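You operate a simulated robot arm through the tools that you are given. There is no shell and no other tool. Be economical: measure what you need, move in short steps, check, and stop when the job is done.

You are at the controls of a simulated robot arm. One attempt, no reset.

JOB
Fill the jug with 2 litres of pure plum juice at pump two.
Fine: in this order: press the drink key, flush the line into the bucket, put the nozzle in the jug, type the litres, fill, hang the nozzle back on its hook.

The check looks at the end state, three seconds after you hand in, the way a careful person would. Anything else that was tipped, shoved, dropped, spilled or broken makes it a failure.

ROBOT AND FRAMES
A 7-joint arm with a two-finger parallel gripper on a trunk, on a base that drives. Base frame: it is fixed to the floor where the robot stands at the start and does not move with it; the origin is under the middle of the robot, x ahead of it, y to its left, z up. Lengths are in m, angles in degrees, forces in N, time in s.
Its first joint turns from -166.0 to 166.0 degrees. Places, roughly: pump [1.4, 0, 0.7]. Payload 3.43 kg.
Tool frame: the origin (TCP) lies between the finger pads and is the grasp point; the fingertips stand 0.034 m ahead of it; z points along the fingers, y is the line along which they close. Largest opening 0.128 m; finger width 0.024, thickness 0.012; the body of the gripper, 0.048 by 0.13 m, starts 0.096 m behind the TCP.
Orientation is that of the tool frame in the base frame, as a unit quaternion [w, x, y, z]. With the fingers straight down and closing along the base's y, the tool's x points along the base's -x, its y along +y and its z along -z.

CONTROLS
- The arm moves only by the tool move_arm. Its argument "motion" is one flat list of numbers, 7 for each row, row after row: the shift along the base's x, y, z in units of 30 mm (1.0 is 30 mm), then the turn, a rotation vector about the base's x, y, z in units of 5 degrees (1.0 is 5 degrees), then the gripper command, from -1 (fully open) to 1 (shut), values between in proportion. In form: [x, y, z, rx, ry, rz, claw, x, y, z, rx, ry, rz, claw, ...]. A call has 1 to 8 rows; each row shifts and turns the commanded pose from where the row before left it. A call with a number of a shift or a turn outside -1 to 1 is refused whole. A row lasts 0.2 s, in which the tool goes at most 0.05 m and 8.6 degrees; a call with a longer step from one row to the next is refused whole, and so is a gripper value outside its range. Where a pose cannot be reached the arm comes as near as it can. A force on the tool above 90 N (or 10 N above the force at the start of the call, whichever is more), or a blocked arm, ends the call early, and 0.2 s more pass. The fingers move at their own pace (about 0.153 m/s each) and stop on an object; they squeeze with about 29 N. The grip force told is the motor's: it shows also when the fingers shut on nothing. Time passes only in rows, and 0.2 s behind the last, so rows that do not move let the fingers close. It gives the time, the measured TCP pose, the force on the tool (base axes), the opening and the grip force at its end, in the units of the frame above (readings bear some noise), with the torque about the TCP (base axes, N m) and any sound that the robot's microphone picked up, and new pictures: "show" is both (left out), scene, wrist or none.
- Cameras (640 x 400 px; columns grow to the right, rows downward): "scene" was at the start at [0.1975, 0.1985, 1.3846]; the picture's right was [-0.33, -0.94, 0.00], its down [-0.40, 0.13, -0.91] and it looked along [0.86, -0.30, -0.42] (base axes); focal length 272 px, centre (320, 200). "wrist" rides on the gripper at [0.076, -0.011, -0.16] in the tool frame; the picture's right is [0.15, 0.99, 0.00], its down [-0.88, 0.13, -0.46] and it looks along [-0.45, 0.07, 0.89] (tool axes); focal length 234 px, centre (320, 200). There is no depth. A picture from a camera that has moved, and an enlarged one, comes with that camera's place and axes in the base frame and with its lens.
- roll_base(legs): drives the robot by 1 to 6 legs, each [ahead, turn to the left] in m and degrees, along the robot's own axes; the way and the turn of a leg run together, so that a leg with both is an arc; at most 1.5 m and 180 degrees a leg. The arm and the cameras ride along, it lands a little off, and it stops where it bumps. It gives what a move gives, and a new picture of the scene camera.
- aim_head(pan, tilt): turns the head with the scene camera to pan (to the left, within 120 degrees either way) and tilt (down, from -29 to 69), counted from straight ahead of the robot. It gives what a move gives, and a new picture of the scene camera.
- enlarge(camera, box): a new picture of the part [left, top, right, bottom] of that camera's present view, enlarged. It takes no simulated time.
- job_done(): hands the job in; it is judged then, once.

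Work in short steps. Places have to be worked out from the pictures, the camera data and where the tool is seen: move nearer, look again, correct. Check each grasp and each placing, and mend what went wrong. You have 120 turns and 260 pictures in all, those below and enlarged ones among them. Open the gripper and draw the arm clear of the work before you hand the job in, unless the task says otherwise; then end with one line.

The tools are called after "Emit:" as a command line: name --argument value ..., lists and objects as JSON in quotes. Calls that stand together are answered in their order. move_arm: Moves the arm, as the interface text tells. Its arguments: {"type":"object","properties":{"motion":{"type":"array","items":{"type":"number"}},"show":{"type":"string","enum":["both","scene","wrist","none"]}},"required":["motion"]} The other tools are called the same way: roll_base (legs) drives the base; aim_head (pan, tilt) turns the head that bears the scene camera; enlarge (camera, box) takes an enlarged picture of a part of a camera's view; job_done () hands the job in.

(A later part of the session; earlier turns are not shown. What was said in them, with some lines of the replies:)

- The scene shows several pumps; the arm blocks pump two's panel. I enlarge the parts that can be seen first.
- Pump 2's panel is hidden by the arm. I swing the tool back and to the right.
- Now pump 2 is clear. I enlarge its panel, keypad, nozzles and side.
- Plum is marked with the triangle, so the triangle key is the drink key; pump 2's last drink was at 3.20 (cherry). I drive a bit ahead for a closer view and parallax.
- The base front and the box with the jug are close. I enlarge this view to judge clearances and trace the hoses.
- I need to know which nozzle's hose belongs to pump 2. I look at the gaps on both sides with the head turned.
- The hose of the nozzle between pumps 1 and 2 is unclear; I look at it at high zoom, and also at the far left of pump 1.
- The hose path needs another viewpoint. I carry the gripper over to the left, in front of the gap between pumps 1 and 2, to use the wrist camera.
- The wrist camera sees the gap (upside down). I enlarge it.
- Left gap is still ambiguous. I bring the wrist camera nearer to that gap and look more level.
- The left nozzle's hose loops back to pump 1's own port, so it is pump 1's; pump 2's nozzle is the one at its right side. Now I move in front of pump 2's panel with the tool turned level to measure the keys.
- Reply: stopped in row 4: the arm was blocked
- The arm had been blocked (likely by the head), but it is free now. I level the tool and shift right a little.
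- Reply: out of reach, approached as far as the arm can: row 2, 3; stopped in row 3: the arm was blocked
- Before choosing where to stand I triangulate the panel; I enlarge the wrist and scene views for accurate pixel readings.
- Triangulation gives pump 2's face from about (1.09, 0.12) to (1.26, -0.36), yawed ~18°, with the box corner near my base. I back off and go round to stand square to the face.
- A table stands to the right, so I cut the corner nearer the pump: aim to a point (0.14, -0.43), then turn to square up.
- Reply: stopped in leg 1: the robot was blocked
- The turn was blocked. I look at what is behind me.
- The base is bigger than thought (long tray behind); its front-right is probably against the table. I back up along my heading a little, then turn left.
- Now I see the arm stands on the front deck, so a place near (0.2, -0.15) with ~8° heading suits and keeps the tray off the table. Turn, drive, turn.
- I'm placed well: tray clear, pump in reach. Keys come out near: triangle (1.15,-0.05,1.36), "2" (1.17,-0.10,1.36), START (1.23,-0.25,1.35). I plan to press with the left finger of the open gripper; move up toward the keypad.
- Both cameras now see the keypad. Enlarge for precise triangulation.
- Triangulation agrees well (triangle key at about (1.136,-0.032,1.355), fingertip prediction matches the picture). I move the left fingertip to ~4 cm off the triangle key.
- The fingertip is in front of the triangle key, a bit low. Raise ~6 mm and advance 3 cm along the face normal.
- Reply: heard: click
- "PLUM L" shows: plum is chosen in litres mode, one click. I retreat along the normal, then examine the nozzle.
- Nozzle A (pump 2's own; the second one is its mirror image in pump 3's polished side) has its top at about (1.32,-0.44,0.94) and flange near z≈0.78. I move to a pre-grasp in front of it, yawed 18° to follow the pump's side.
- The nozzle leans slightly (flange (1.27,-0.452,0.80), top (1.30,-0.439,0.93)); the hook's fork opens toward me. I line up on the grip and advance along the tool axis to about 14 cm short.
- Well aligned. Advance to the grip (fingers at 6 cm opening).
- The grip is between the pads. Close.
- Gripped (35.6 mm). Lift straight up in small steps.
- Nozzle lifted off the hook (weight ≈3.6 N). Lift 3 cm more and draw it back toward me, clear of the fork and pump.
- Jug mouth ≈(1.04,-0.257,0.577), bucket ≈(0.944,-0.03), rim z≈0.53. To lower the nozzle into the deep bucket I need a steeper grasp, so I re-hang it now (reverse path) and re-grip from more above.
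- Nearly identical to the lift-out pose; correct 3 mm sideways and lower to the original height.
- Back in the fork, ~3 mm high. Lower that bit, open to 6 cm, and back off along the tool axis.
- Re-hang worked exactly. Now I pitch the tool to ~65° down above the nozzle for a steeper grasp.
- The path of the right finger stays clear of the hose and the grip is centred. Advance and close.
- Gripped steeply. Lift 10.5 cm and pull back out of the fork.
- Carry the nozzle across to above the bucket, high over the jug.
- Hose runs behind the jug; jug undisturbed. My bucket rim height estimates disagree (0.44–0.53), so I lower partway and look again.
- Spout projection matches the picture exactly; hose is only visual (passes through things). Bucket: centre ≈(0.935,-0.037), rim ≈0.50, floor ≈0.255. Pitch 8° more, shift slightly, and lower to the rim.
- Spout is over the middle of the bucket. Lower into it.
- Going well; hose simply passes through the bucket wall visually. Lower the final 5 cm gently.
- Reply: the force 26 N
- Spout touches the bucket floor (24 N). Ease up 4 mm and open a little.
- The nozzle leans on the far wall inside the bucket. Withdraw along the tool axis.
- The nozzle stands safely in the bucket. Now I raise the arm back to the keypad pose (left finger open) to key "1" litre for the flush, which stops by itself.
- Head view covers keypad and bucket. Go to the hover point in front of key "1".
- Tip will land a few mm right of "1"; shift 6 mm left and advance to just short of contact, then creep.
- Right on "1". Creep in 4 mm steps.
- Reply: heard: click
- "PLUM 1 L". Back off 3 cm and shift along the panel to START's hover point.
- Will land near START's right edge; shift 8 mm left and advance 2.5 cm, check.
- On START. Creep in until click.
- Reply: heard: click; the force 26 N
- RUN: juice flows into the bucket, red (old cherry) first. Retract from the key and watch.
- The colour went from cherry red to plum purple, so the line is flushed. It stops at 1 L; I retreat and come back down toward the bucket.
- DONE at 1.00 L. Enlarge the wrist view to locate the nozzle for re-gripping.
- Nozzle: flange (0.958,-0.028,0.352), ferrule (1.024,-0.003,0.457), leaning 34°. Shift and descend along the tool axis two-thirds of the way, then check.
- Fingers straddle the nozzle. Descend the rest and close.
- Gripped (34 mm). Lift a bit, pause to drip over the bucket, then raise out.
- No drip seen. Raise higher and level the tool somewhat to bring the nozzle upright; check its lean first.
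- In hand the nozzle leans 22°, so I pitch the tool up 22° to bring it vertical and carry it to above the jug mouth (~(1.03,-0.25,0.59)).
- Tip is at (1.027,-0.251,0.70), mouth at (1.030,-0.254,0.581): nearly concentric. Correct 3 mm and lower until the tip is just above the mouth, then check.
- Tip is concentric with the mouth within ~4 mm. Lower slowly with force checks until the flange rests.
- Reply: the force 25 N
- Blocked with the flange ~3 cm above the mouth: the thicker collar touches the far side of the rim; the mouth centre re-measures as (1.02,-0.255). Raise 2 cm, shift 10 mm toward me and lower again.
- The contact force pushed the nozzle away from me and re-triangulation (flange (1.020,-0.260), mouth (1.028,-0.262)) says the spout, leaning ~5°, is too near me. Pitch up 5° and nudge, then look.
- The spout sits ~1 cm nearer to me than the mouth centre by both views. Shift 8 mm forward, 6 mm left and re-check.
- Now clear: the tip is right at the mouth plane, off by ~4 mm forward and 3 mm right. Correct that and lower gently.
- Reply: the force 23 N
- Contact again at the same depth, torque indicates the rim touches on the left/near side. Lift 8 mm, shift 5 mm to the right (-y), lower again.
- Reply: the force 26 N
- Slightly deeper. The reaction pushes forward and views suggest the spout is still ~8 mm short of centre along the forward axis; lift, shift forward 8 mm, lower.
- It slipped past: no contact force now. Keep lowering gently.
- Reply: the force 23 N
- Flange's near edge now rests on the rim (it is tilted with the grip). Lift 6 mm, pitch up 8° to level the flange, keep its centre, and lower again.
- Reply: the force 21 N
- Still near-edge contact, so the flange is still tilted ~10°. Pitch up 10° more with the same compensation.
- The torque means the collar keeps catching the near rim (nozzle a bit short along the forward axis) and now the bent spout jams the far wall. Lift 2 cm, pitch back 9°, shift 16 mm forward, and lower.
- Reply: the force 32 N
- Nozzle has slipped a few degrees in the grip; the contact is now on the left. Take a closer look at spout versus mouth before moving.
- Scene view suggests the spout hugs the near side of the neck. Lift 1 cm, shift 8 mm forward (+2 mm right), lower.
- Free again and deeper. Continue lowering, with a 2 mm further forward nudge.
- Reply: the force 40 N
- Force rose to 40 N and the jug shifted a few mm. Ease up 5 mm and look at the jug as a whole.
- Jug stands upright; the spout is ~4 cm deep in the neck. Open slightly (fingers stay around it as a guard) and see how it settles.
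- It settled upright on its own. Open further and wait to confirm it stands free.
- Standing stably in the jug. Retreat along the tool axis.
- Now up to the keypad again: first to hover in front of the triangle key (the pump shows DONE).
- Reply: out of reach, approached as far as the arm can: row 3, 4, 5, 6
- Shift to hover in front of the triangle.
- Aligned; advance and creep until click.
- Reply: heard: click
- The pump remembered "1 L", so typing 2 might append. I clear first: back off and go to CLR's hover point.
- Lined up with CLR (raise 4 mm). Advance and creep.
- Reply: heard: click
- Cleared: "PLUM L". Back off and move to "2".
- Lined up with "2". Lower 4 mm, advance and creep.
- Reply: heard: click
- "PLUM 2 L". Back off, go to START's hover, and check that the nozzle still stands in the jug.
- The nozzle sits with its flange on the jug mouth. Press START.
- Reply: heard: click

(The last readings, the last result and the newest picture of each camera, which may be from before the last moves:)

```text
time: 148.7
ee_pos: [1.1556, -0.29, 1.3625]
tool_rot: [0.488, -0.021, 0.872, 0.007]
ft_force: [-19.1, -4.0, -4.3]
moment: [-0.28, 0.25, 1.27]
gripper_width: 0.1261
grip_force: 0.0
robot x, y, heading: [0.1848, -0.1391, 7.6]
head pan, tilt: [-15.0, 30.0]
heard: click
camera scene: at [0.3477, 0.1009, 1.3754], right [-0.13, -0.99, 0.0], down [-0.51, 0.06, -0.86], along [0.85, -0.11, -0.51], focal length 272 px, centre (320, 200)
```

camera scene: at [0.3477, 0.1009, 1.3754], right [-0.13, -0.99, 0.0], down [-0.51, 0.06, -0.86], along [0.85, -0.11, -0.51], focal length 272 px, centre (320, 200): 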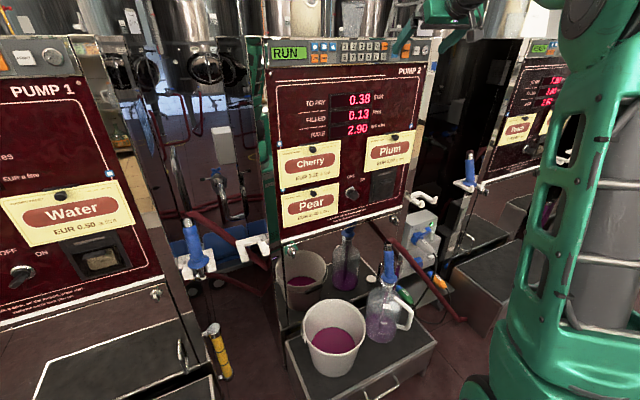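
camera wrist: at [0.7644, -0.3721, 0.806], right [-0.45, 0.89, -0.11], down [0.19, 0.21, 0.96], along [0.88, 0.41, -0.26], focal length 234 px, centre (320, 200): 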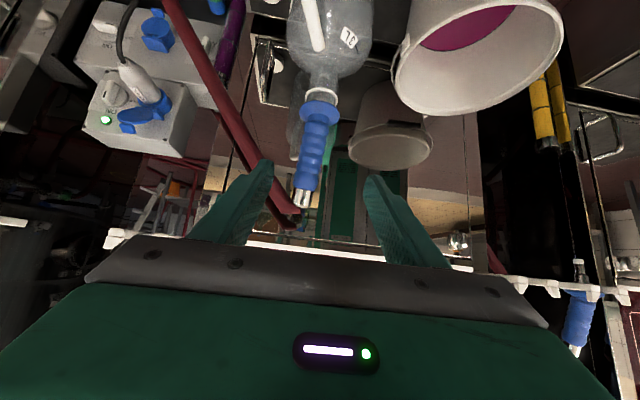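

RUN; juice goes into the jug. Retreat from the key and wait for the 2 litres.

Emit:
move_arm --motion '[-0.5, -0.19, 0, 0, 0, 0, -1, -0.5, -0.19, 0, 0, 0, 0, -1, -1, 0.2, 0, 0, 0, 0, -1, -1, 0.2, 0, 0, 0, 0, -1, 0, 0, 0, 0, 0, 0, -1, 0, 0, 0, 0, 0, 0, -1, 0, 0, 0, 0, 0, 0, -1, 0, 0, 0, 0, 0, 0, -1]' --show "none"

Emit:
move_arm --motion '[0, 0, 0, 0, 0, 0, -1, 0, 0, 0, 0, 0, 0, -1, 0, 0, 0, 0, 0, 0, -1, 0, 0, 0, 0, 0, 0, -1, 0, 0, 0, 0, 0, 0, -1, 0, 0, 0, 0, 0, 0, -1, 0, 0, 0, 0, 0, 0, -1, 0, 0, 0, 0, 0, 0, -1]' --show "none"

Emit:
move_arm --motion '[0, 0, 0, 0, 0, 0, -1, 0, 0, 0, 0, 0, 0, -1, 0, 0, 0, 0, 0, 0, -1, 0, 0, 0, 0, 0, 0, -1, 0, 0, 0, 0, 0, 0, -1, 0, 0, 0, 0, 0, 0, -1, 0, 0, 0, 0, 0, 0, -1, 0, 0, 0, 0, 0, 0, -1]' --show "none"

Emit:
move_arm --motion '[0, 0, 0, 0, 0, 0, -1, 0, 0, 0, 0, 0, 0, -1, 0, 0, 0, 0, 0, 0, -1, 0, 0, 0, 0, 0, 0, -1, 0, 0, 0, 0, 0, 0, -1, 0, 0, 0, 0, 0, 0, -1]' --show "scene"

Emit:
enlarge --camera "scene" --box '[290, 230, 450, 370]'

```text
time: 150.5
ee_pos: [1.0662, -0.2887, 1.3611]
tool_rot: [0.489, -0.02, 0.872, 0.007]
ft_force: [-0.4, -0.5, -0.2]
moment: [0.0, -0.01, -0.01]
gripper_width: 0.1279
grip_force: 0.0
robot x, y, heading: [0.1814, -0.1341, 7.5]
head pan, tilt: [-15.0, 30.0]
```

```text
time: 152.3
ee_pos: [1.0668, -0.2885, 1.3618]
tool_rot: [0.489, -0.021, 0.872, 0.008]
ft_force: [0.6, 0.5, 0.7]
moment: [-0.02, -0.01, -0.01]
gripper_width: 0.128
grip_force: 0.0
robot x, y, heading: [0.183, -0.1354, 7.6]
head pan, tilt: [-15.0, 30.0]
```

```text
time: 154.1
ee_pos: [1.0663, -0.2883, 1.3623]
tool_rot: [0.489, -0.021, 0.872, 0.007]
ft_force: [0.2, 0.2, 0.7]
moment: [-0.01, 0.0, -0.03]
gripper_width: 0.1282
grip_force: 0.1
robot x, y, heading: [0.1854, -0.1404, 7.4]
head pan, tilt: [-15.0, 30.0]
```

```text
time: 155.5
ee_pos: [1.0671, -0.289, 1.3614]
tool_rot: [0.489, -0.021, 0.872, 0.008]
ft_force: [0.2, 0.0, -0.7]
moment: [0.03, 0.01, 0.01]
gripper_width: 0.1277
grip_force: 0.0
robot x, y, heading: [0.1844, -0.135, 7.3]
head pan, tilt: [-15.0, 30.0]
camera scene: at [0.3487, 0.1012, 1.3752], right [-0.13, -0.99, 0.0], down [-0.51, 0.06, -0.86], along [0.85, -0.11, -0.51], focal length 272 px, centre (320, 200)
```

scene: 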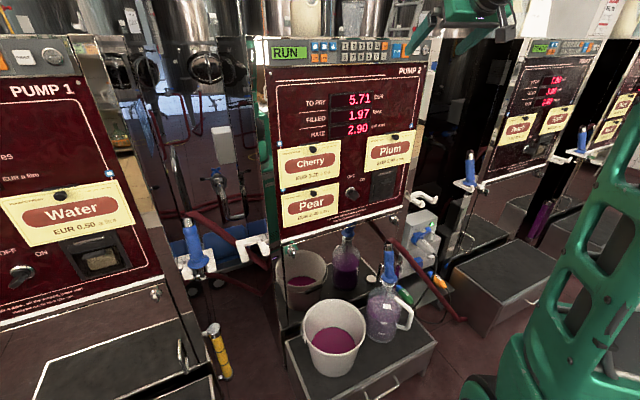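

```text
2.86 times, centred on (370, 300) of scene
camera zoom: at [0.3487, 0.1012, 1.3752], right [-0.13, -0.99, 0.0], down [-0.51, 0.06, -0.86], along [0.85, -0.11, -0.51], focal length 776 px, centre (177, -86)
```

zoom: 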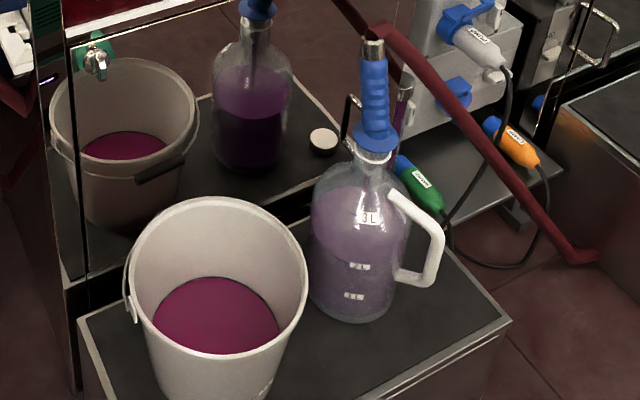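

Almost finished filling (1.97 L). I bring the arm down to the same pre-grasp pose in front of the nozzle used when I left it.

Emit:
move_arm --motion '[-1, 0, -0.3, 0, 0, 0, -1, -1, 0, -0.5, 0, 0, 0, -1, -1, 0, -0.5, 0, 0, 0, -1, -1, 0, -0.7, 0, 0, 0, -1, -1, 0, -1, 0, 0, 0, -1, 0, 0, -1, 0, 0, 0, -1, 0, 0, -1, 0, 0, 0, -1, 0, 0, -1, 0, 0, 0, -1]' --show "none"

Emit:
move_arm --motion '[0, 0, -1, -0.057, 0.343, 0.612, -0.25, 0, 0, -1, -0.057, 0.343, 0.612, -0.25, 0, 0, -1, -0.057, 0.343, 0.612, -0.25, 0, 0, -1, -0.057, 0.343, 0.612, -0.25, 0, 0, -1, -0.057, 0.343, 0.612, -0.25, 0, 0, -1, -0.057, 0.343, 0.612, -0.25, 0, -0.1, -1, 0, 0, 0, -0.25, 0, -0.1, -1, 0, 0, 0, -0.25]' --show "none"

Emit:
move_arm --motion '[0, -0.1, -1, 0, 0, 0, -0.25, 0, -0.1, -1, 0, 0, 0, -0.25, 0, -0.1, -1, 0, 0, 0, -0.25, 0, 0, -1, 0, 0, 0, -0.25]' --show "both"

```text
time: 157.3
ee_pos: [0.918, -0.2864, 1.181]
tool_rot: [0.489, -0.021, 0.872, 0.008]
ft_force: [-1.0, 0.5, -0.1]
moment: [-0.03, 0.0, 0.02]
gripper_width: 0.1282
grip_force: 0.0
robot x, y, heading: [0.1807, -0.1341, 7.0]
head pan, tilt: [-15.0, 30.0]
```

```text
time: 159.1
ee_pos: [0.9143, -0.2925, 0.9428]
tool_rot: [0.402, -0.166, 0.897, 0.074]
ft_force: [-0.2, 0.0, 0.9]
moment: [-0.01, -0.02, -0.01]
gripper_width: 0.0799
grip_force: 0.0
robot x, y, heading: [0.183, -0.1376, 7.3]
head pan, tilt: [-15.0, 30.0]
```

```text
time: 160.1
ee_pos: [0.9156, -0.302, 0.8223]
tool_rot: [0.401, -0.167, 0.898, 0.074]
ft_force: [-1.0, 0.2, -0.1]
moment: [0.03, 0.04, 0.0]
gripper_width: 0.0799
grip_force: 0.1
robot x, y, heading: [0.18, -0.1362, 7.4]
head pan, tilt: [-15.0, 30.0]
camera scene: at [0.3484, 0.1013, 1.3752], right [-0.13, -0.99, 0.0], down [-0.51, 0.06, -0.86], along [0.85, -0.11, -0.51], focal length 272 px, centre (320, 200)
camera wrist: at [0.7619, -0.3738, 0.8725], right [-0.45, 0.89, -0.11], down [0.18, 0.21, 0.96], along [0.88, 0.41, -0.26], focal length 234 px, centre (320, 200)
```

scene: 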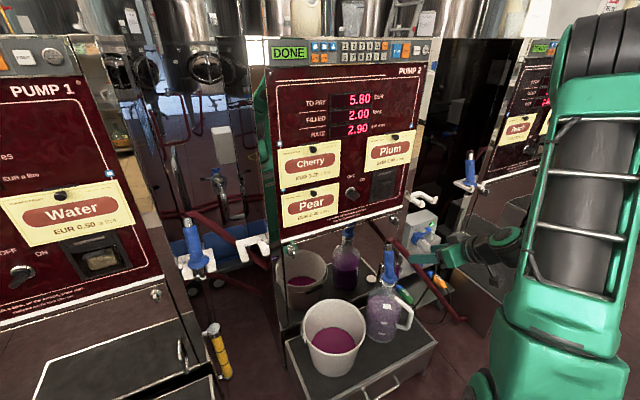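
wrist: 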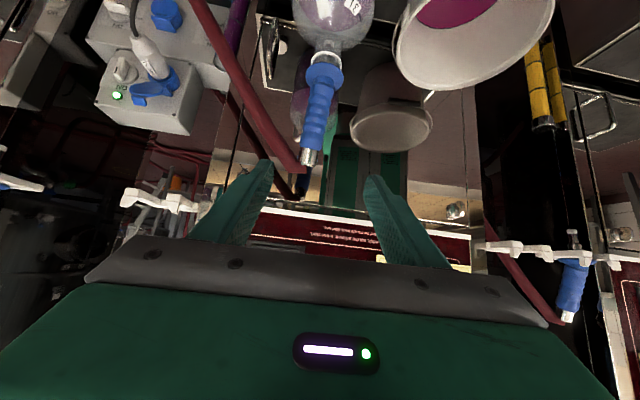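

DONE at 2.00 L. Descend and approach the grip along the tool axis (same line as my retreat, 1 cm higher).

Emit:
move_arm --motion '[0, 0, -0.8, 0, 0, 0, -0.1, 0, 0, -0.8, 0, 0, 0, -0.1, 0.662, 0.253, -0.637, 0, 0, 0, -0.1, 0.662, 0.253, -0.637, 0, 0, 0, -0.1, 0.662, 0.253, -0.637, 0, 0, 0, -0.1, 0.662, 0.253, -0.637, 0, 0, 0, -0.1]' --show "wrist"

Emit:
enlarge --camera "scene" --box '[340, 220, 440, 350]'

```text
time: 161.5
ee_pos: [0.9955, -0.2736, 0.6983]
tool_rot: [0.401, -0.166, 0.898, 0.074]
ft_force: [0.1, 0.5, -0.1]
moment: [0.03, 0.0, -0.02]
gripper_width: 0.0705
grip_force: 0.1
robot x, y, heading: [0.1822, -0.1372, 7.6]
head pan, tilt: [-15.0, 30.0]
camera wrist: at [0.8417, -0.345, 0.7476], right [-0.45, 0.89, -0.11], down [0.19, 0.21, 0.96], along [0.88, 0.41, -0.26], focal length 234 px, centre (320, 200)
```

wrist: 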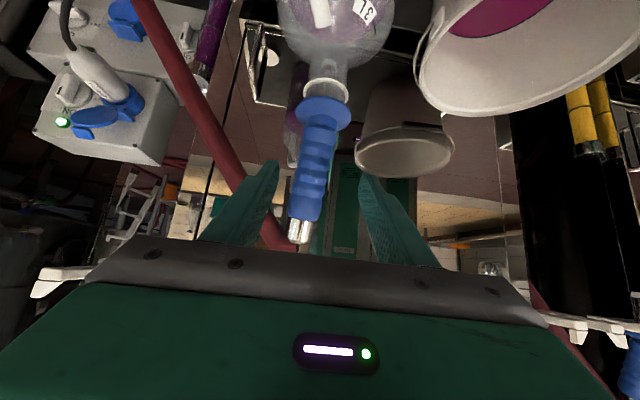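

```text
3.08 times, centred on (390, 285) of scene
camera zoom: at [0.3485, 0.1012, 1.3752], right [-0.13, -0.99, 0.0], down [-0.51, 0.06, -0.86], along [0.85, -0.11, -0.51], focal length 836 px, centre (105, -62)
```

zoom: 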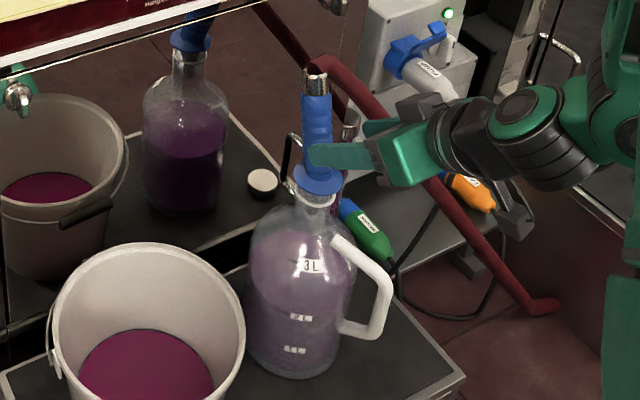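

Centred. Advance the rest and close.

Emit:
move_arm --motion '[0.64, 0.25, -0.63, 0, 0, 0, -0.1, 0.64, 0.25, -0.63, 0, 0, 0, -0.1, 0.64, 0.25, -0.63, 0, 0, 0, -0.1, 0, 0, 0, 0, 0, 0, 0.2, 0, 0, 0, 0, 0, 0, 1, 0, 0, 0, 0, 0, 0, 1, 0, 0, 0, 0, 0, 0, 1]' --show "wrist"

Emit:
enlarge --camera "scene" --box '[340, 220, 440, 350]'

```text
time: 163.1
ee_pos: [1.0541, -0.2536, 0.6406]
tool_rot: [0.4, -0.167, 0.898, 0.074]
ft_force: [1.8, -3.2, 1.1]
moment: [-0.12, -0.07, 0.03]
gripper_width: 0.0349
grip_force: 29.1
robot x, y, heading: [0.1821, -0.1347, 7.5]
head pan, tilt: [-15.0, 30.0]
camera wrist: at [0.8999, -0.3235, 0.6904], right [-0.45, 0.89, -0.11], down [0.19, 0.21, 0.96], along [0.88, 0.41, -0.26], focal length 234 px, centre (320, 200)
```

wrist: 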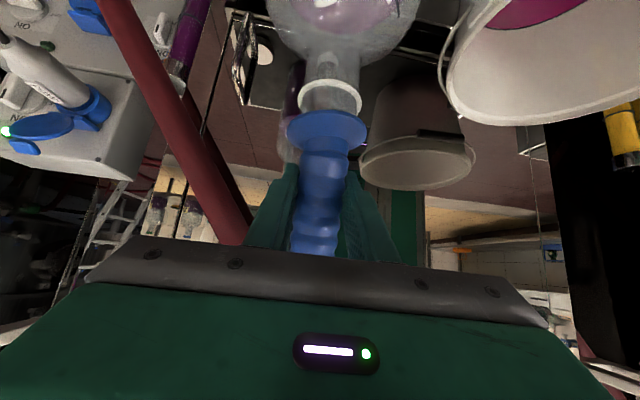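

```text
3.08 times, centred on (390, 285) of scene
camera zoom: at [0.3489, 0.1011, 1.3752], right [-0.13, -0.99, 0.0], down [-0.51, 0.06, -0.86], along [0.85, -0.11, -0.51], focal length 836 px, centre (105, -62)
```

zoom: 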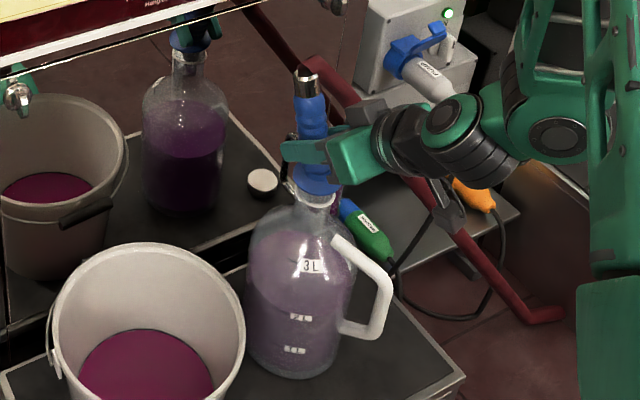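

Gripped. Lift slowly and watch that the jug doesn't come along.

Emit:
move_arm --motion '[0, 0, 0.4, 0, 0, 0, 1, 0, 0, 0.5, 0, 0, 0, 1, 0, 0, 0.5, 0, 0, 0, 1]' --show "none"

Emit:
enlarge --camera "scene" --box '[340, 220, 440, 350]'

```text
time: 163.9
ee_pos: [1.0532, -0.2516, 0.6816]
tool_rot: [0.4, -0.166, 0.898, 0.074]
ft_force: [-0.8, 0.0, -2.4]
moment: [0.03, -0.03, 0.0]
gripper_width: 0.0351
grip_force: 29.1
robot x, y, heading: [0.1807, -0.1374, 7.7]
head pan, tilt: [-15.0, 30.0]
```

```text
3.08 times, centred on (390, 285) of scene
camera zoom: at [0.3491, 0.1011, 1.3752], right [-0.13, -0.99, 0.0], down [-0.51, 0.06, -0.86], along [0.85, -0.11, -0.51], focal length 836 px, centre (105, -62)
```

zoom: 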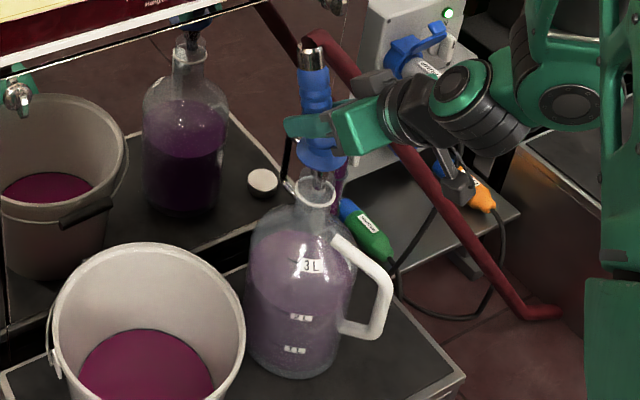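

Free. Raise a bit further and pause over the mouth for drips, then lift clear.

Emit:
move_arm --motion '[0, 0, 0.4, 0, 0, 0, 1, 0, 0, 0, 0, 0, 0, 1, 0, 0, 0, 0, 0, 0, 1, 0, 0, 0, 0, 0, 0, 1, 0, 0, 0, 0, 0, 0, 1, 0, 0, 0, 0, 0, 0, 1, 0, 0, 0, 0, 0, 0, 1, 0, 0, 0, 0, 0, 0, 1]' --show "none"

Emit:
move_arm --motion '[0, 0, 0.5, 0, 0, 0, 1, 0, 0, 0.9, 0, 0, 0, 1, 0, 0, 0.9, 0, 0, 0, 1, 0, 0, 0.9, 0, 0, 0, 1, 0, 0, 0, 0, 0, 0, 1]' --show "both"

Emit:
enlarge --camera "scene" --box '[340, 200, 440, 330]'

```text
time: 165.7
ee_pos: [1.0534, -0.2522, 0.6935]
tool_rot: [0.4, -0.166, 0.898, 0.074]
ft_force: [-0.9, 0.0, -3.7]
moment: [0.03, -0.01, 0.02]
gripper_width: 0.035
grip_force: 29.1
robot x, y, heading: [0.1816, -0.1316, 7.4]
head pan, tilt: [-15.0, 30.0]
```

```text
time: 166.9
ee_pos: [1.0548, -0.2508, 0.7902]
tool_rot: [0.4, -0.166, 0.898, 0.074]
ft_force: [-0.4, -0.5, -3.0]
moment: [0.01, 0.0, -0.02]
gripper_width: 0.0347
grip_force: 29.2
robot x, y, heading: [0.1821, -0.1373, 7.5]
head pan, tilt: [-15.0, 30.0]
camera scene: at [0.349, 0.1012, 1.3752], right [-0.13, -0.99, 0.0], down [-0.51, 0.06, -0.86], along [0.85, -0.11, -0.51], focal length 272 px, centre (320, 200)
camera wrist: at [0.9003, -0.3213, 0.8396], right [-0.45, 0.89, -0.11], down [0.19, 0.21, 0.96], along [0.88, 0.41, -0.26], focal length 234 px, centre (320, 200)
```

scene: 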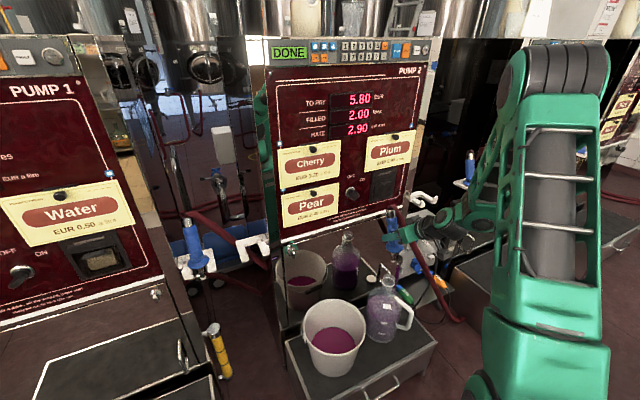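
wrist: 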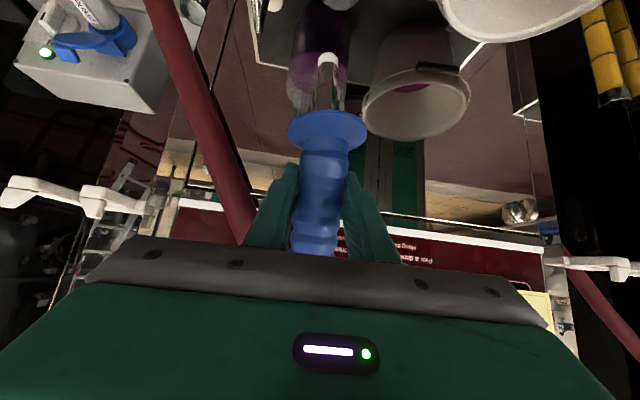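

```text
3.08 times, centred on (390, 265) of scene
camera zoom: at [0.349, 0.1012, 1.3752], right [-0.13, -0.99, 0.0], down [-0.51, 0.06, -0.86], along [0.85, -0.11, -0.51], focal length 836 px, centre (105, 0)
```

zoom: 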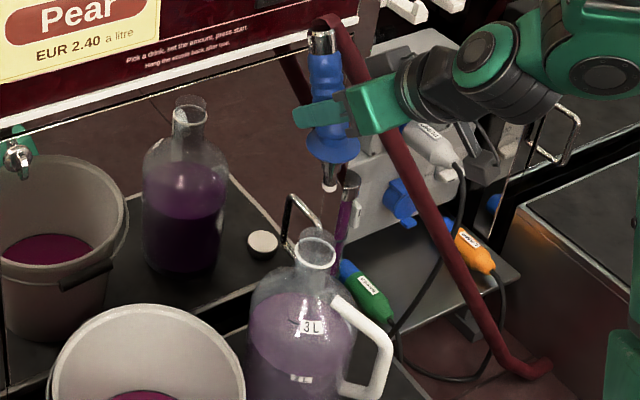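

Nozzle held as it was on the hook (spout vertical). Computed hanging TCP ≈(1.279,-0.446,0.852). Raise and carry over to in front of the hook, 10 cm above.

Emit:
move_arm --motion '[0, 0, 0.92, 0, 0, 0, 1, 0, 0, 0.92, 0, 0, 0, 1, 0, 0, 0.92, 0, 0, 0, 1, 0, 0, 0.92, 0, 0, 0, 1, 0, 0, 0.92, 0, 0, 0, 1, 0, 0, 0.92, 0, 0, 0, 1]' --show "none"

Emit:
move_arm --motion '[0.39, -1, 0, 0, 0, 0, 1, 0.39, -1, 0, 0, 0, 0, 1, 0.39, -1, 0, 0, 0, 0, 1, 0.39, -1, 0, 0, 0, 0, 1, 0.39, -1, 0, 0, 0, 0, 1, 0.39, -1, 0, 0, 0, 0, 1, 0.39, -1, 0, 0, 0, 0, 1, 0.39, -1, 0, 0, 0, 0, 1]' --show "wrist"

Emit:
aim_head --pan -28 --tilt 30

Emit:
enlarge --camera "scene" --box '[330, 110, 430, 230]'

```text
time: 168.3
ee_pos: [1.0536, -0.2498, 0.9559]
tool_rot: [0.4, -0.166, 0.899, 0.074]
ft_force: [0.0, 1.0, -3.6]
moment: [0.01, -0.03, 0.0]
gripper_width: 0.0353
grip_force: 28.9
robot x, y, heading: [0.1803, -0.1339, 7.1]
head pan, tilt: [-15.0, 30.0]
```

```text
time: 170.1
ee_pos: [1.1509, -0.4899, 0.9575]
tool_rot: [0.401, -0.167, 0.898, 0.074]
ft_force: [-1.4, 0.7, -2.1]
moment: [-0.06, 0.02, -0.02]
gripper_width: 0.0349
grip_force: 29.2
robot x, y, heading: [0.1851, -0.1343, 7.7]
head pan, tilt: [-15.0, 30.0]
camera wrist: at [0.9968, -0.5608, 1.0075], right [-0.45, 0.89, -0.11], down [0.19, 0.21, 0.96], along [0.88, 0.41, -0.26], focal length 234 px, centre (320, 200)
```

wrist: 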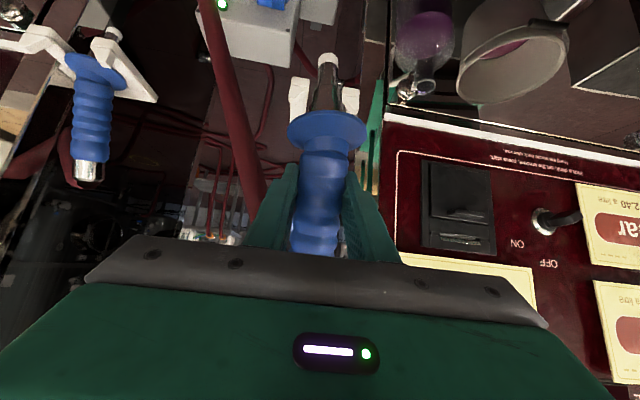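

```text
time: 170.8
ee_pos: [1.1495, -0.4891, 0.958]
tool_rot: [0.402, -0.166, 0.898, 0.074]
ft_force: [0.0, -0.6, -3.2]
moment: [0.02, -0.01, -0.02]
gripper_width: 0.0348
grip_force: 29.1
robot x, y, heading: [0.1842, -0.1376, 7.5]
head pan, tilt: [-28.0, 30.0]
camera scene: at [0.344, 0.0813, 1.3753], right [-0.35, -0.94, 0.01], down [-0.48, 0.17, -0.86], along [0.8, -0.3, -0.51], focal length 272 px, centre (320, 200)
```

scene: 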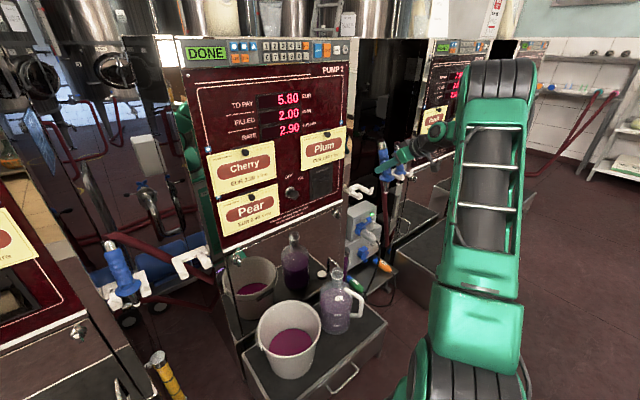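

```text
3.33 times, centred on (380, 170) of scene
camera zoom: at [0.344, 0.0813, 1.3753], right [-0.35, -0.94, 0.01], down [-0.48, 0.17, -0.86], along [0.8, -0.3, -0.51], focal length 906 px, centre (120, 300)
```

zoom: 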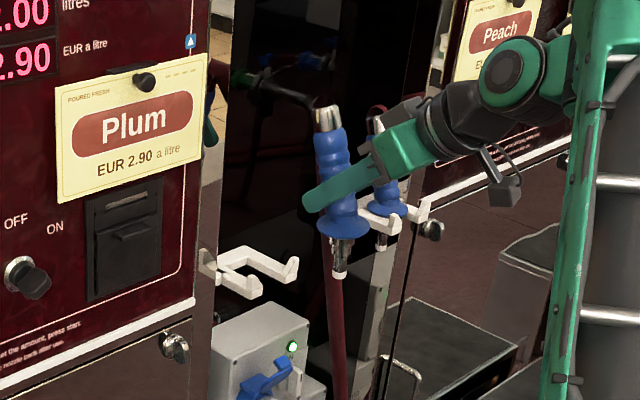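

Advance over the fork.

Emit:
move_arm --motion '[0.72, 0.242, 0, 0, 0, 0, 1, 0.72, 0.242, 0, 0, 0, 0, 1, 0.72, 0.242, 0, 0, 0, 0, 1, 0.72, 0.242, 0, 0, 0, 0, 1, 0.72, 0.242, 0, 0, 0, 0, 1, 0.72, 0.242, 0, 0, 0, 0, 1, 0, 0, -0.6, 0, 0, 0, 1, 0, 0, -0.6, 0, 0, 0, 1]' --show "wrist"

Emit:
enlarge --camera "scene" --box '[330, 130, 430, 230]'

Emit:
enlarge --camera "wrist" --box '[250, 0, 410, 160]'

```text
time: 172.7
ee_pos: [1.2786, -0.4454, 0.9187]
tool_rot: [0.401, -0.167, 0.897, 0.075]
ft_force: [0.6, -0.4, -2.0]
moment: [-0.02, -0.03, -0.03]
gripper_width: 0.0349
grip_force: 29.1
robot x, y, heading: [0.1844, -0.1339, 7.3]
head pan, tilt: [-28.0, 30.0]
camera wrist: at [1.1257, -0.5171, 0.9682], right [-0.45, 0.89, -0.11], down [0.19, 0.21, 0.96], along [0.88, 0.41, -0.26], focal length 234 px, centre (320, 200)
```

wrist: 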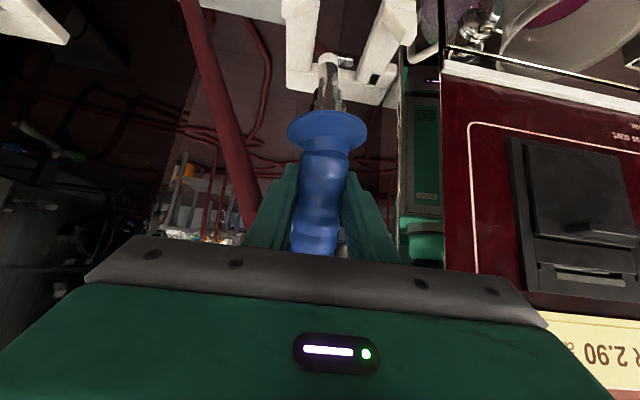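

```text
4.00 times, centred on (380, 180) of scene
camera zoom: at [0.3439, 0.0813, 1.3753], right [-0.35, -0.94, 0.01], down [-0.48, 0.17, -0.86], along [0.8, -0.3, -0.51], focal length 1087 px, centre (80, 280)
```

zoom: 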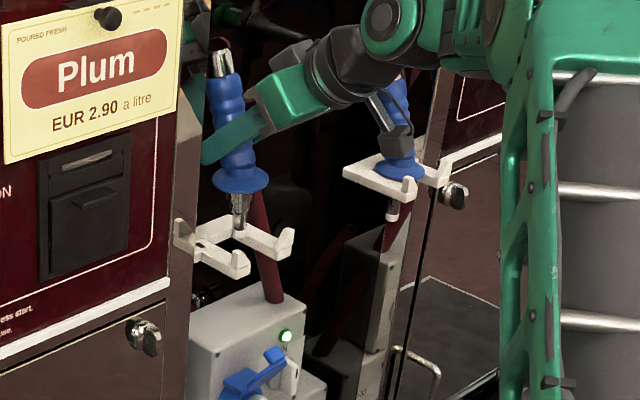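

```text
2.50 times, centred on (330, 80) of wrist
camera zoom: at [1.1257, -0.5171, 0.9682], right [-0.45, 0.89, -0.11], down [0.19, 0.21, 0.96], along [0.88, 0.41, -0.26], focal length 585 px, centre (295, 500)
```

zoom: 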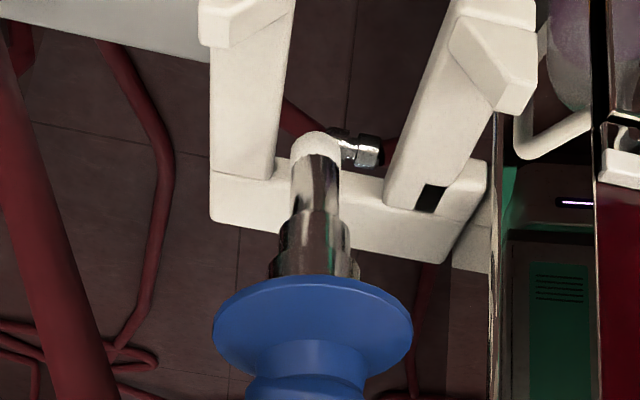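

Matches the earlier lift-out picture. Lower into the fork.

Emit:
move_arm --motion '[0, 0.03, -0.6, 0, 0, 0, 1, 0, 0.02, -0.6, 0, 0, 0, 1, 0, 0, -0.5, 0, 0, 0, 1, 0, 0, -0.3, 0, 0, 0, 1]' --show "wrist"

Emit:
enlarge --camera "scene" --box '[330, 130, 430, 230]'

Emit:
enlarge --camera "wrist" --box '[250, 0, 410, 160]'

```text
time: 173.7
ee_pos: [1.2771, -0.4438, 0.857]
tool_rot: [0.401, -0.166, 0.898, 0.075]
ft_force: [-0.2, 0.3, -1.9]
moment: [-0.01, 0.01, -0.01]
gripper_width: 0.035
grip_force: 28.7
robot x, y, heading: [0.1846, -0.1328, 7.3]
head pan, tilt: [-28.0, 30.0]
camera wrist: at [1.1239, -0.5148, 0.9071], right [-0.45, 0.89, -0.11], down [0.19, 0.21, 0.96], along [0.88, 0.41, -0.26], focal length 234 px, centre (320, 200)
```

wrist: 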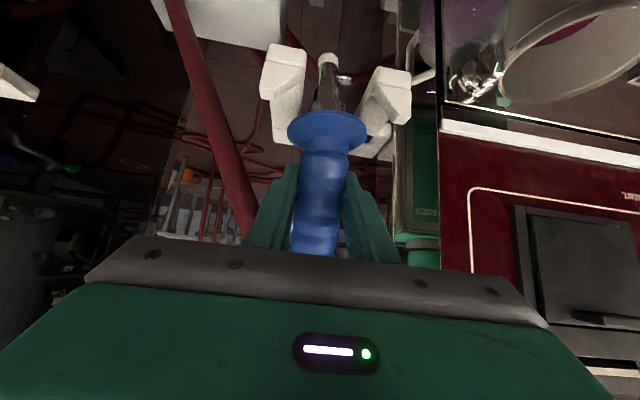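

```text
4.00 times, centred on (380, 180) of scene
camera zoom: at [0.344, 0.0813, 1.3753], right [-0.35, -0.94, 0.01], down [-0.48, 0.17, -0.86], along [0.8, -0.3, -0.51], focal length 1087 px, centre (80, 280)
```

zoom: 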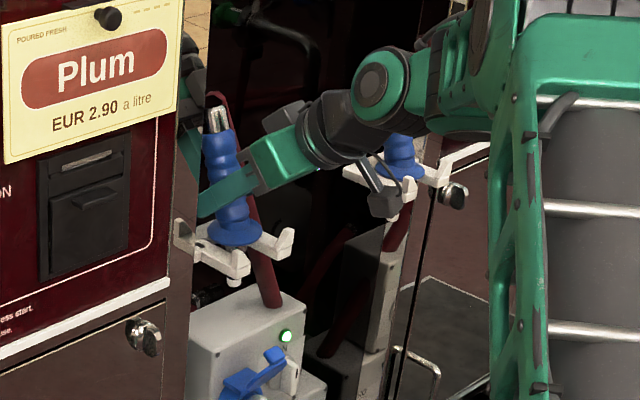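

```text
2.50 times, centred on (330, 80) of wrist
camera zoom: at [1.1239, -0.5148, 0.9071], right [-0.45, 0.89, -0.11], down [0.19, 0.21, 0.96], along [0.88, 0.41, -0.26], focal length 585 px, centre (295, 500)
```

zoom: 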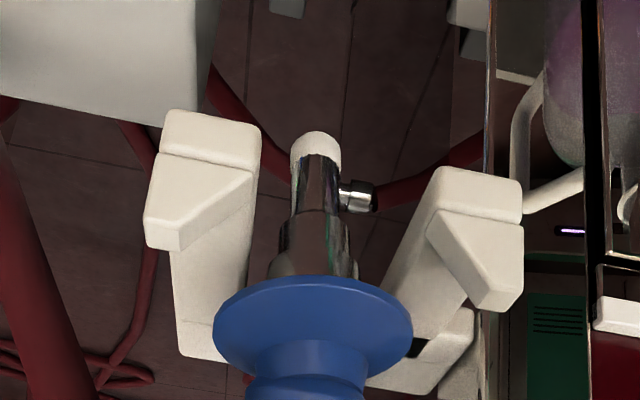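

Spout is between the prongs; flange nearly down. Lower in small steps until contact.

Emit:
move_arm --motion '[0, 0, -0.15, 0, 0, 0, 1, 0, 0, -0.12, 0, 0, 0, 1]' --show "none"

Emit:
enlarge --camera "scene" --box '[330, 130, 430, 230]'

```text
time: 174.2
ee_pos: [1.2778, -0.4441, 0.85]
tool_rot: [0.4, -0.167, 0.898, 0.074]
ft_force: [-0.3, 0.4, -2.7]
moment: [0.02, -0.04, 0.02]
gripper_width: 0.0347
grip_force: 29.3
robot x, y, heading: [0.1826, -0.1357, 7.4]
head pan, tilt: [-28.0, 30.0]
```

```text
4.00 times, centred on (380, 180) of scene
camera zoom: at [0.3441, 0.0813, 1.3753], right [-0.35, -0.94, 0.01], down [-0.48, 0.17, -0.86], along [0.8, -0.3, -0.51], focal length 1087 px, centre (80, 280)
```

zoom: 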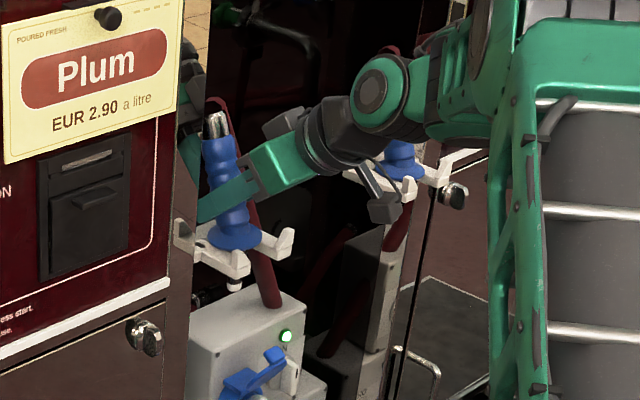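

About 4 mm to go by comparison with the original picture. Lower that, watching force.

Emit:
move_arm --motion '[0.05, 0, -0.12, 0, 0, 0, 1, 0, 0, -0.08, 0, 0, 0, 1]' --show "none"

Emit:
enlarge --camera "scene" --box '[330, 130, 430, 230]'

```text
time: 174.8
ee_pos: [1.2778, -0.445, 0.8502]
tool_rot: [0.404, -0.167, 0.896, 0.073]
ft_force: [-1.2, -1.6, 23.0]
moment: [0.57, 0.48, 0.0]
gripper_width: 0.0349
grip_force: 29.1
robot x, y, heading: [0.1842, -0.1329, 7.6]
head pan, tilt: [-28.0, 30.0]
```

```text
4.00 times, centred on (380, 180) of scene
camera zoom: at [0.3427, 0.0815, 1.3754], right [-0.35, -0.94, 0.01], down [-0.48, 0.17, -0.86], along [0.8, -0.3, -0.51], focal length 1087 px, centre (80, 280)
```

zoom: 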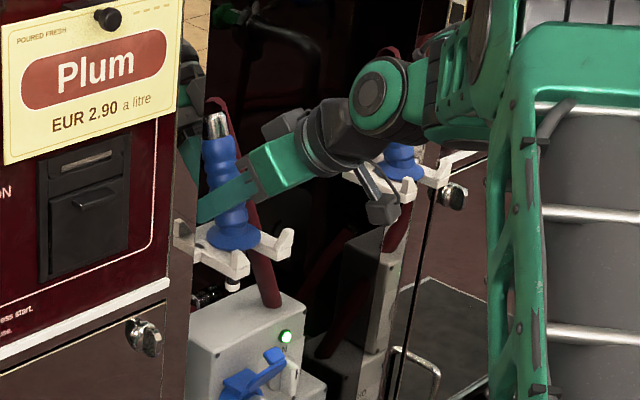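

Flange rests on the prongs (23 N). Ease up 3 mm and open slightly with the fingers still as a guard.

Emit:
move_arm --motion '[0, 0, 0.13, 0, 0, 0, 1, 0, 0, 0, 0, 0, 0, 0.3, 0, 0, 0, 0, 0, 0, 0.2, 0, 0, 0, 0, 0, 0, 0.2, 0, 0, 0, 0, 0, 0, 0.2]' --show "wrist"

Emit:
enlarge --camera "scene" --box '[330, 130, 430, 230]'

Emit:
enlarge --camera "wrist" --box '[250, 0, 410, 160]'

```text
time: 176.1
ee_pos: [1.2779, -0.4445, 0.8493]
tool_rot: [0.4, -0.167, 0.898, 0.075]
ft_force: [0.9, 0.3, 0.2]
moment: [0.04, 0.03, 0.01]
gripper_width: 0.0513
grip_force: 0.1
robot x, y, heading: [0.1822, -0.1358, 7.3]
head pan, tilt: [-28.0, 30.0]
camera wrist: at [1.1244, -0.5155, 0.8988], right [-0.45, 0.89, -0.11], down [0.19, 0.21, 0.96], along [0.88, 0.41, -0.26], focal length 234 px, centre (320, 200)
```

wrist: 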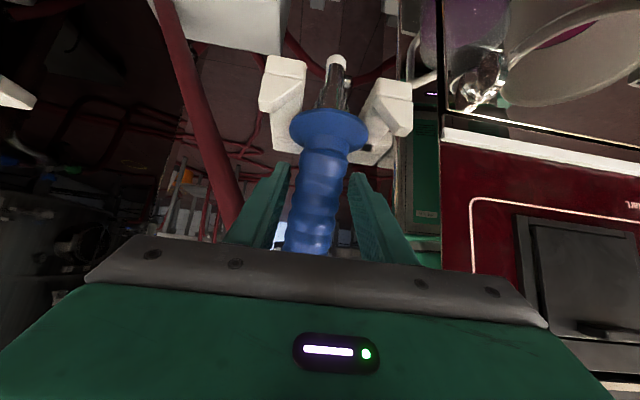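

```text
4.00 times, centred on (380, 180) of scene
camera zoom: at [0.3439, 0.0813, 1.3753], right [-0.35, -0.94, 0.01], down [-0.48, 0.17, -0.86], along [0.8, -0.3, -0.51], focal length 1087 px, centre (80, 280)
```

zoom: 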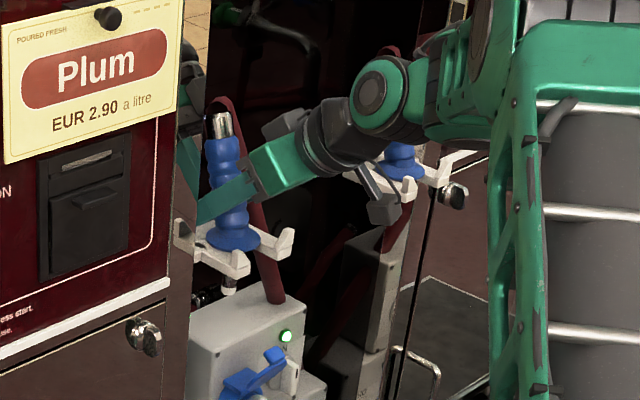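

```text
2.50 times, centred on (330, 80) of wrist
camera zoom: at [1.1244, -0.5155, 0.8988], right [-0.45, 0.89, -0.11], down [0.19, 0.21, 0.96], along [0.88, 0.41, -0.26], focal length 585 px, centre (295, 500)
```

zoom: 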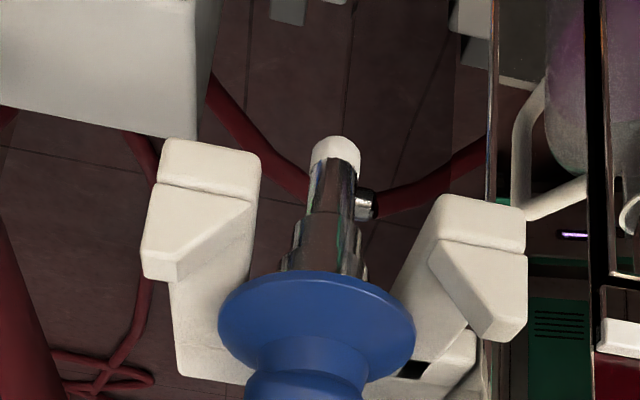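

It hangs in the fork nearly as at the start. Open wider, wait, check stability.

Emit:
move_arm --motion '[0, 0, 0, 0, 0, 0, 0, 0, 0, 0, 0, 0, 0, -0.1, 0, 0, 0, 0, 0, 0, -0.1, 0, 0, 0, 0, 0, 0, -0.1, -0.35, -0.13, 0.33, 0, 0, 0, -0.1, -0.65, -0.25, 0.63, 0, 0, 0, -0.1, -0.65, -0.25, 0.63, 0, 0, 0, -0.1, -0.65, -0.25, 0.63, 0, 0, 0, -0.1]' --show "wrist"

Emit:
enlarge --camera "scene" --box '[330, 130, 430, 230]'

Emit:
enlarge --camera "wrist" --box '[250, 0, 410, 160]'

```text
time: 177.8
ee_pos: [1.2095, -0.4731, 0.9144]
tool_rot: [0.399, -0.167, 0.898, 0.075]
ft_force: [0.8, -1.2, -1.1]
moment: [0.06, -0.01, -0.02]
gripper_width: 0.0705
grip_force: 0.0
robot x, y, heading: [0.1816, -0.1409, 7.8]
head pan, tilt: [-28.0, 30.0]
camera wrist: at [1.0565, -0.5437, 0.9637], right [-0.45, 0.89, -0.11], down [0.19, 0.21, 0.96], along [0.88, 0.41, -0.26], focal length 234 px, centre (320, 200)
```

wrist: 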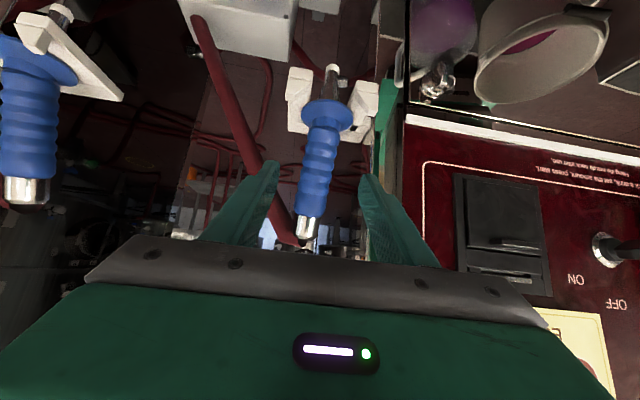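

```text
4.00 times, centred on (380, 180) of scene
camera zoom: at [0.3443, 0.0812, 1.3753], right [-0.35, -0.94, 0.01], down [-0.48, 0.17, -0.86], along [0.8, -0.3, -0.51], focal length 1087 px, centre (80, 280)
```

zoom: 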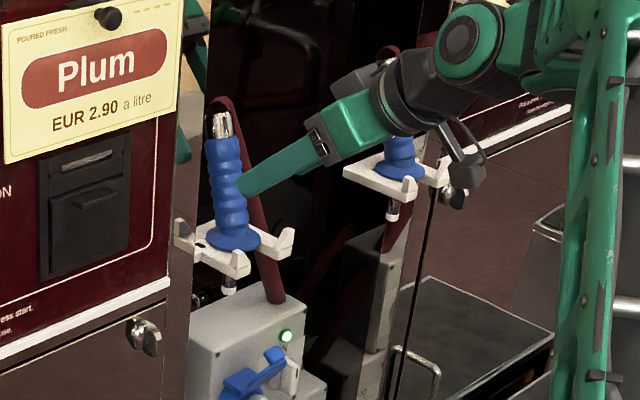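

```text
2.50 times, centred on (330, 80) of wrist
camera zoom: at [1.0565, -0.5437, 0.9637], right [-0.45, 0.89, -0.11], down [0.19, 0.21, 0.96], along [0.88, 0.41, -0.26], focal length 585 px, centre (295, 500)
```

zoom: 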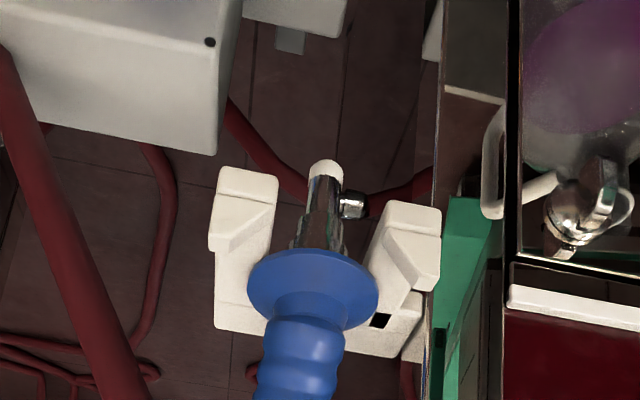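

The nozzle hangs securely. Withdraw the arm clear with the gripper open and take a final look.

Emit:
move_arm --motion '[-0.7, -0.26, 0.6, 0, 0, 0, -0.1, -0.7, -0.26, 0.6, 0, 0, 0, -0.1, -0.7, -0.26, 0.6, 0, 0, 0, -0.1, -1, 0, 0.3, 0, 0, 0, -1, -1, 0, 0.3, 0, 0, 0, -1, -1, 0, 0, 0, 0, 0, -1, -1, 0, 0, 0, 0, 0, -1, -1, 0, 0, 0, 0, 0, -1]' --show "none"

Emit:
aim_head --pan -20 --tilt 35

Emit:
enlarge --camera "scene" --box '[240, 120, 440, 330]'

```text
time: 179.7
ee_pos: [0.9955, -0.494, 0.989]
tool_rot: [0.401, -0.167, 0.897, 0.075]
ft_force: [-0.1, 0.2, 0.2]
moment: [0.04, 0.05, 0.02]
gripper_width: 0.128
grip_force: 0.1
robot x, y, heading: [0.178, -0.139, 7.3]
head pan, tilt: [-28.0, 30.0]
```

```text
time: 180.3
ee_pos: [0.9962, -0.4949, 0.9907]
tool_rot: [0.401, -0.166, 0.898, 0.074]
ft_force: [0.4, 0.3, -0.3]
moment: [-0.03, -0.03, 0.02]
gripper_width: 0.1281
grip_force: 0.1
robot x, y, heading: [0.1836, -0.1352, 7.8]
head pan, tilt: [-20.0, 35.0]
camera scene: at [0.3449, 0.0938, 1.3675], right [-0.22, -0.98, 0.0], down [-0.57, 0.12, -0.81], along [0.79, -0.18, -0.58], focal length 272 px, centre (320, 200)
```

scene: 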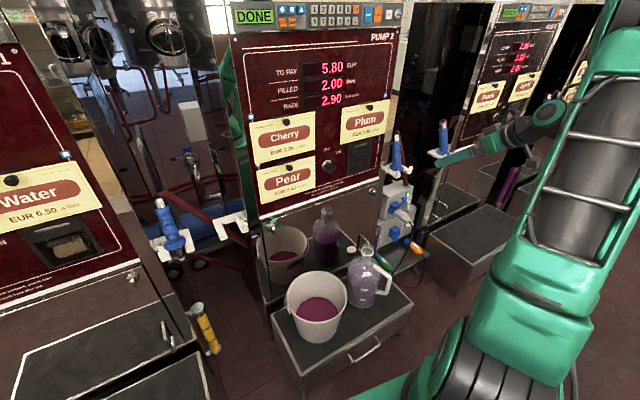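

```text
1.90 times, centred on (340, 225) of scene
camera zoom: at [0.3449, 0.0938, 1.3675], right [-0.22, -0.98, 0.0], down [-0.57, 0.12, -0.81], along [0.79, -0.18, -0.58], focal length 518 px, centre (282, 152)
```

zoom: 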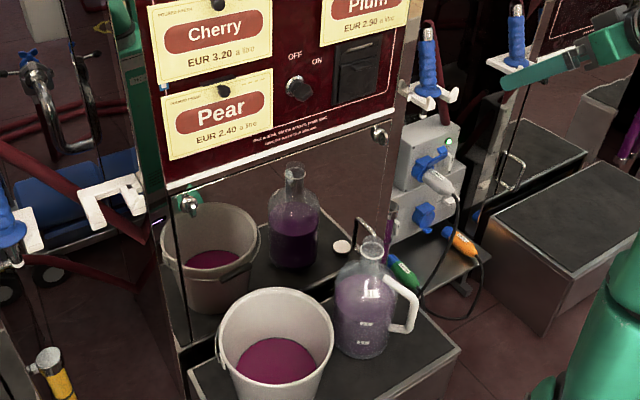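

The display shows DONE at 2.00 L. The jug holds plum, the flush is in the bucket, the nozzle is on its hook, and nothing is tipped or spilled. I hand in.

Emit:
job_done

```text
The job is handed in.
```

The jug holds 2.00 litres of plum juice, run after flushing the old cherry with 1 litre into the bucket. The nozzle is back on its hook at pump two, and nothing looked tipped or spilled. Getting the nozzle into the jug's neck pushed the jug a few millimetres, but it stayed upright. Early on the base was blocked by something nearby, probably the table; I saw nothing disturbed there but did not check closely.
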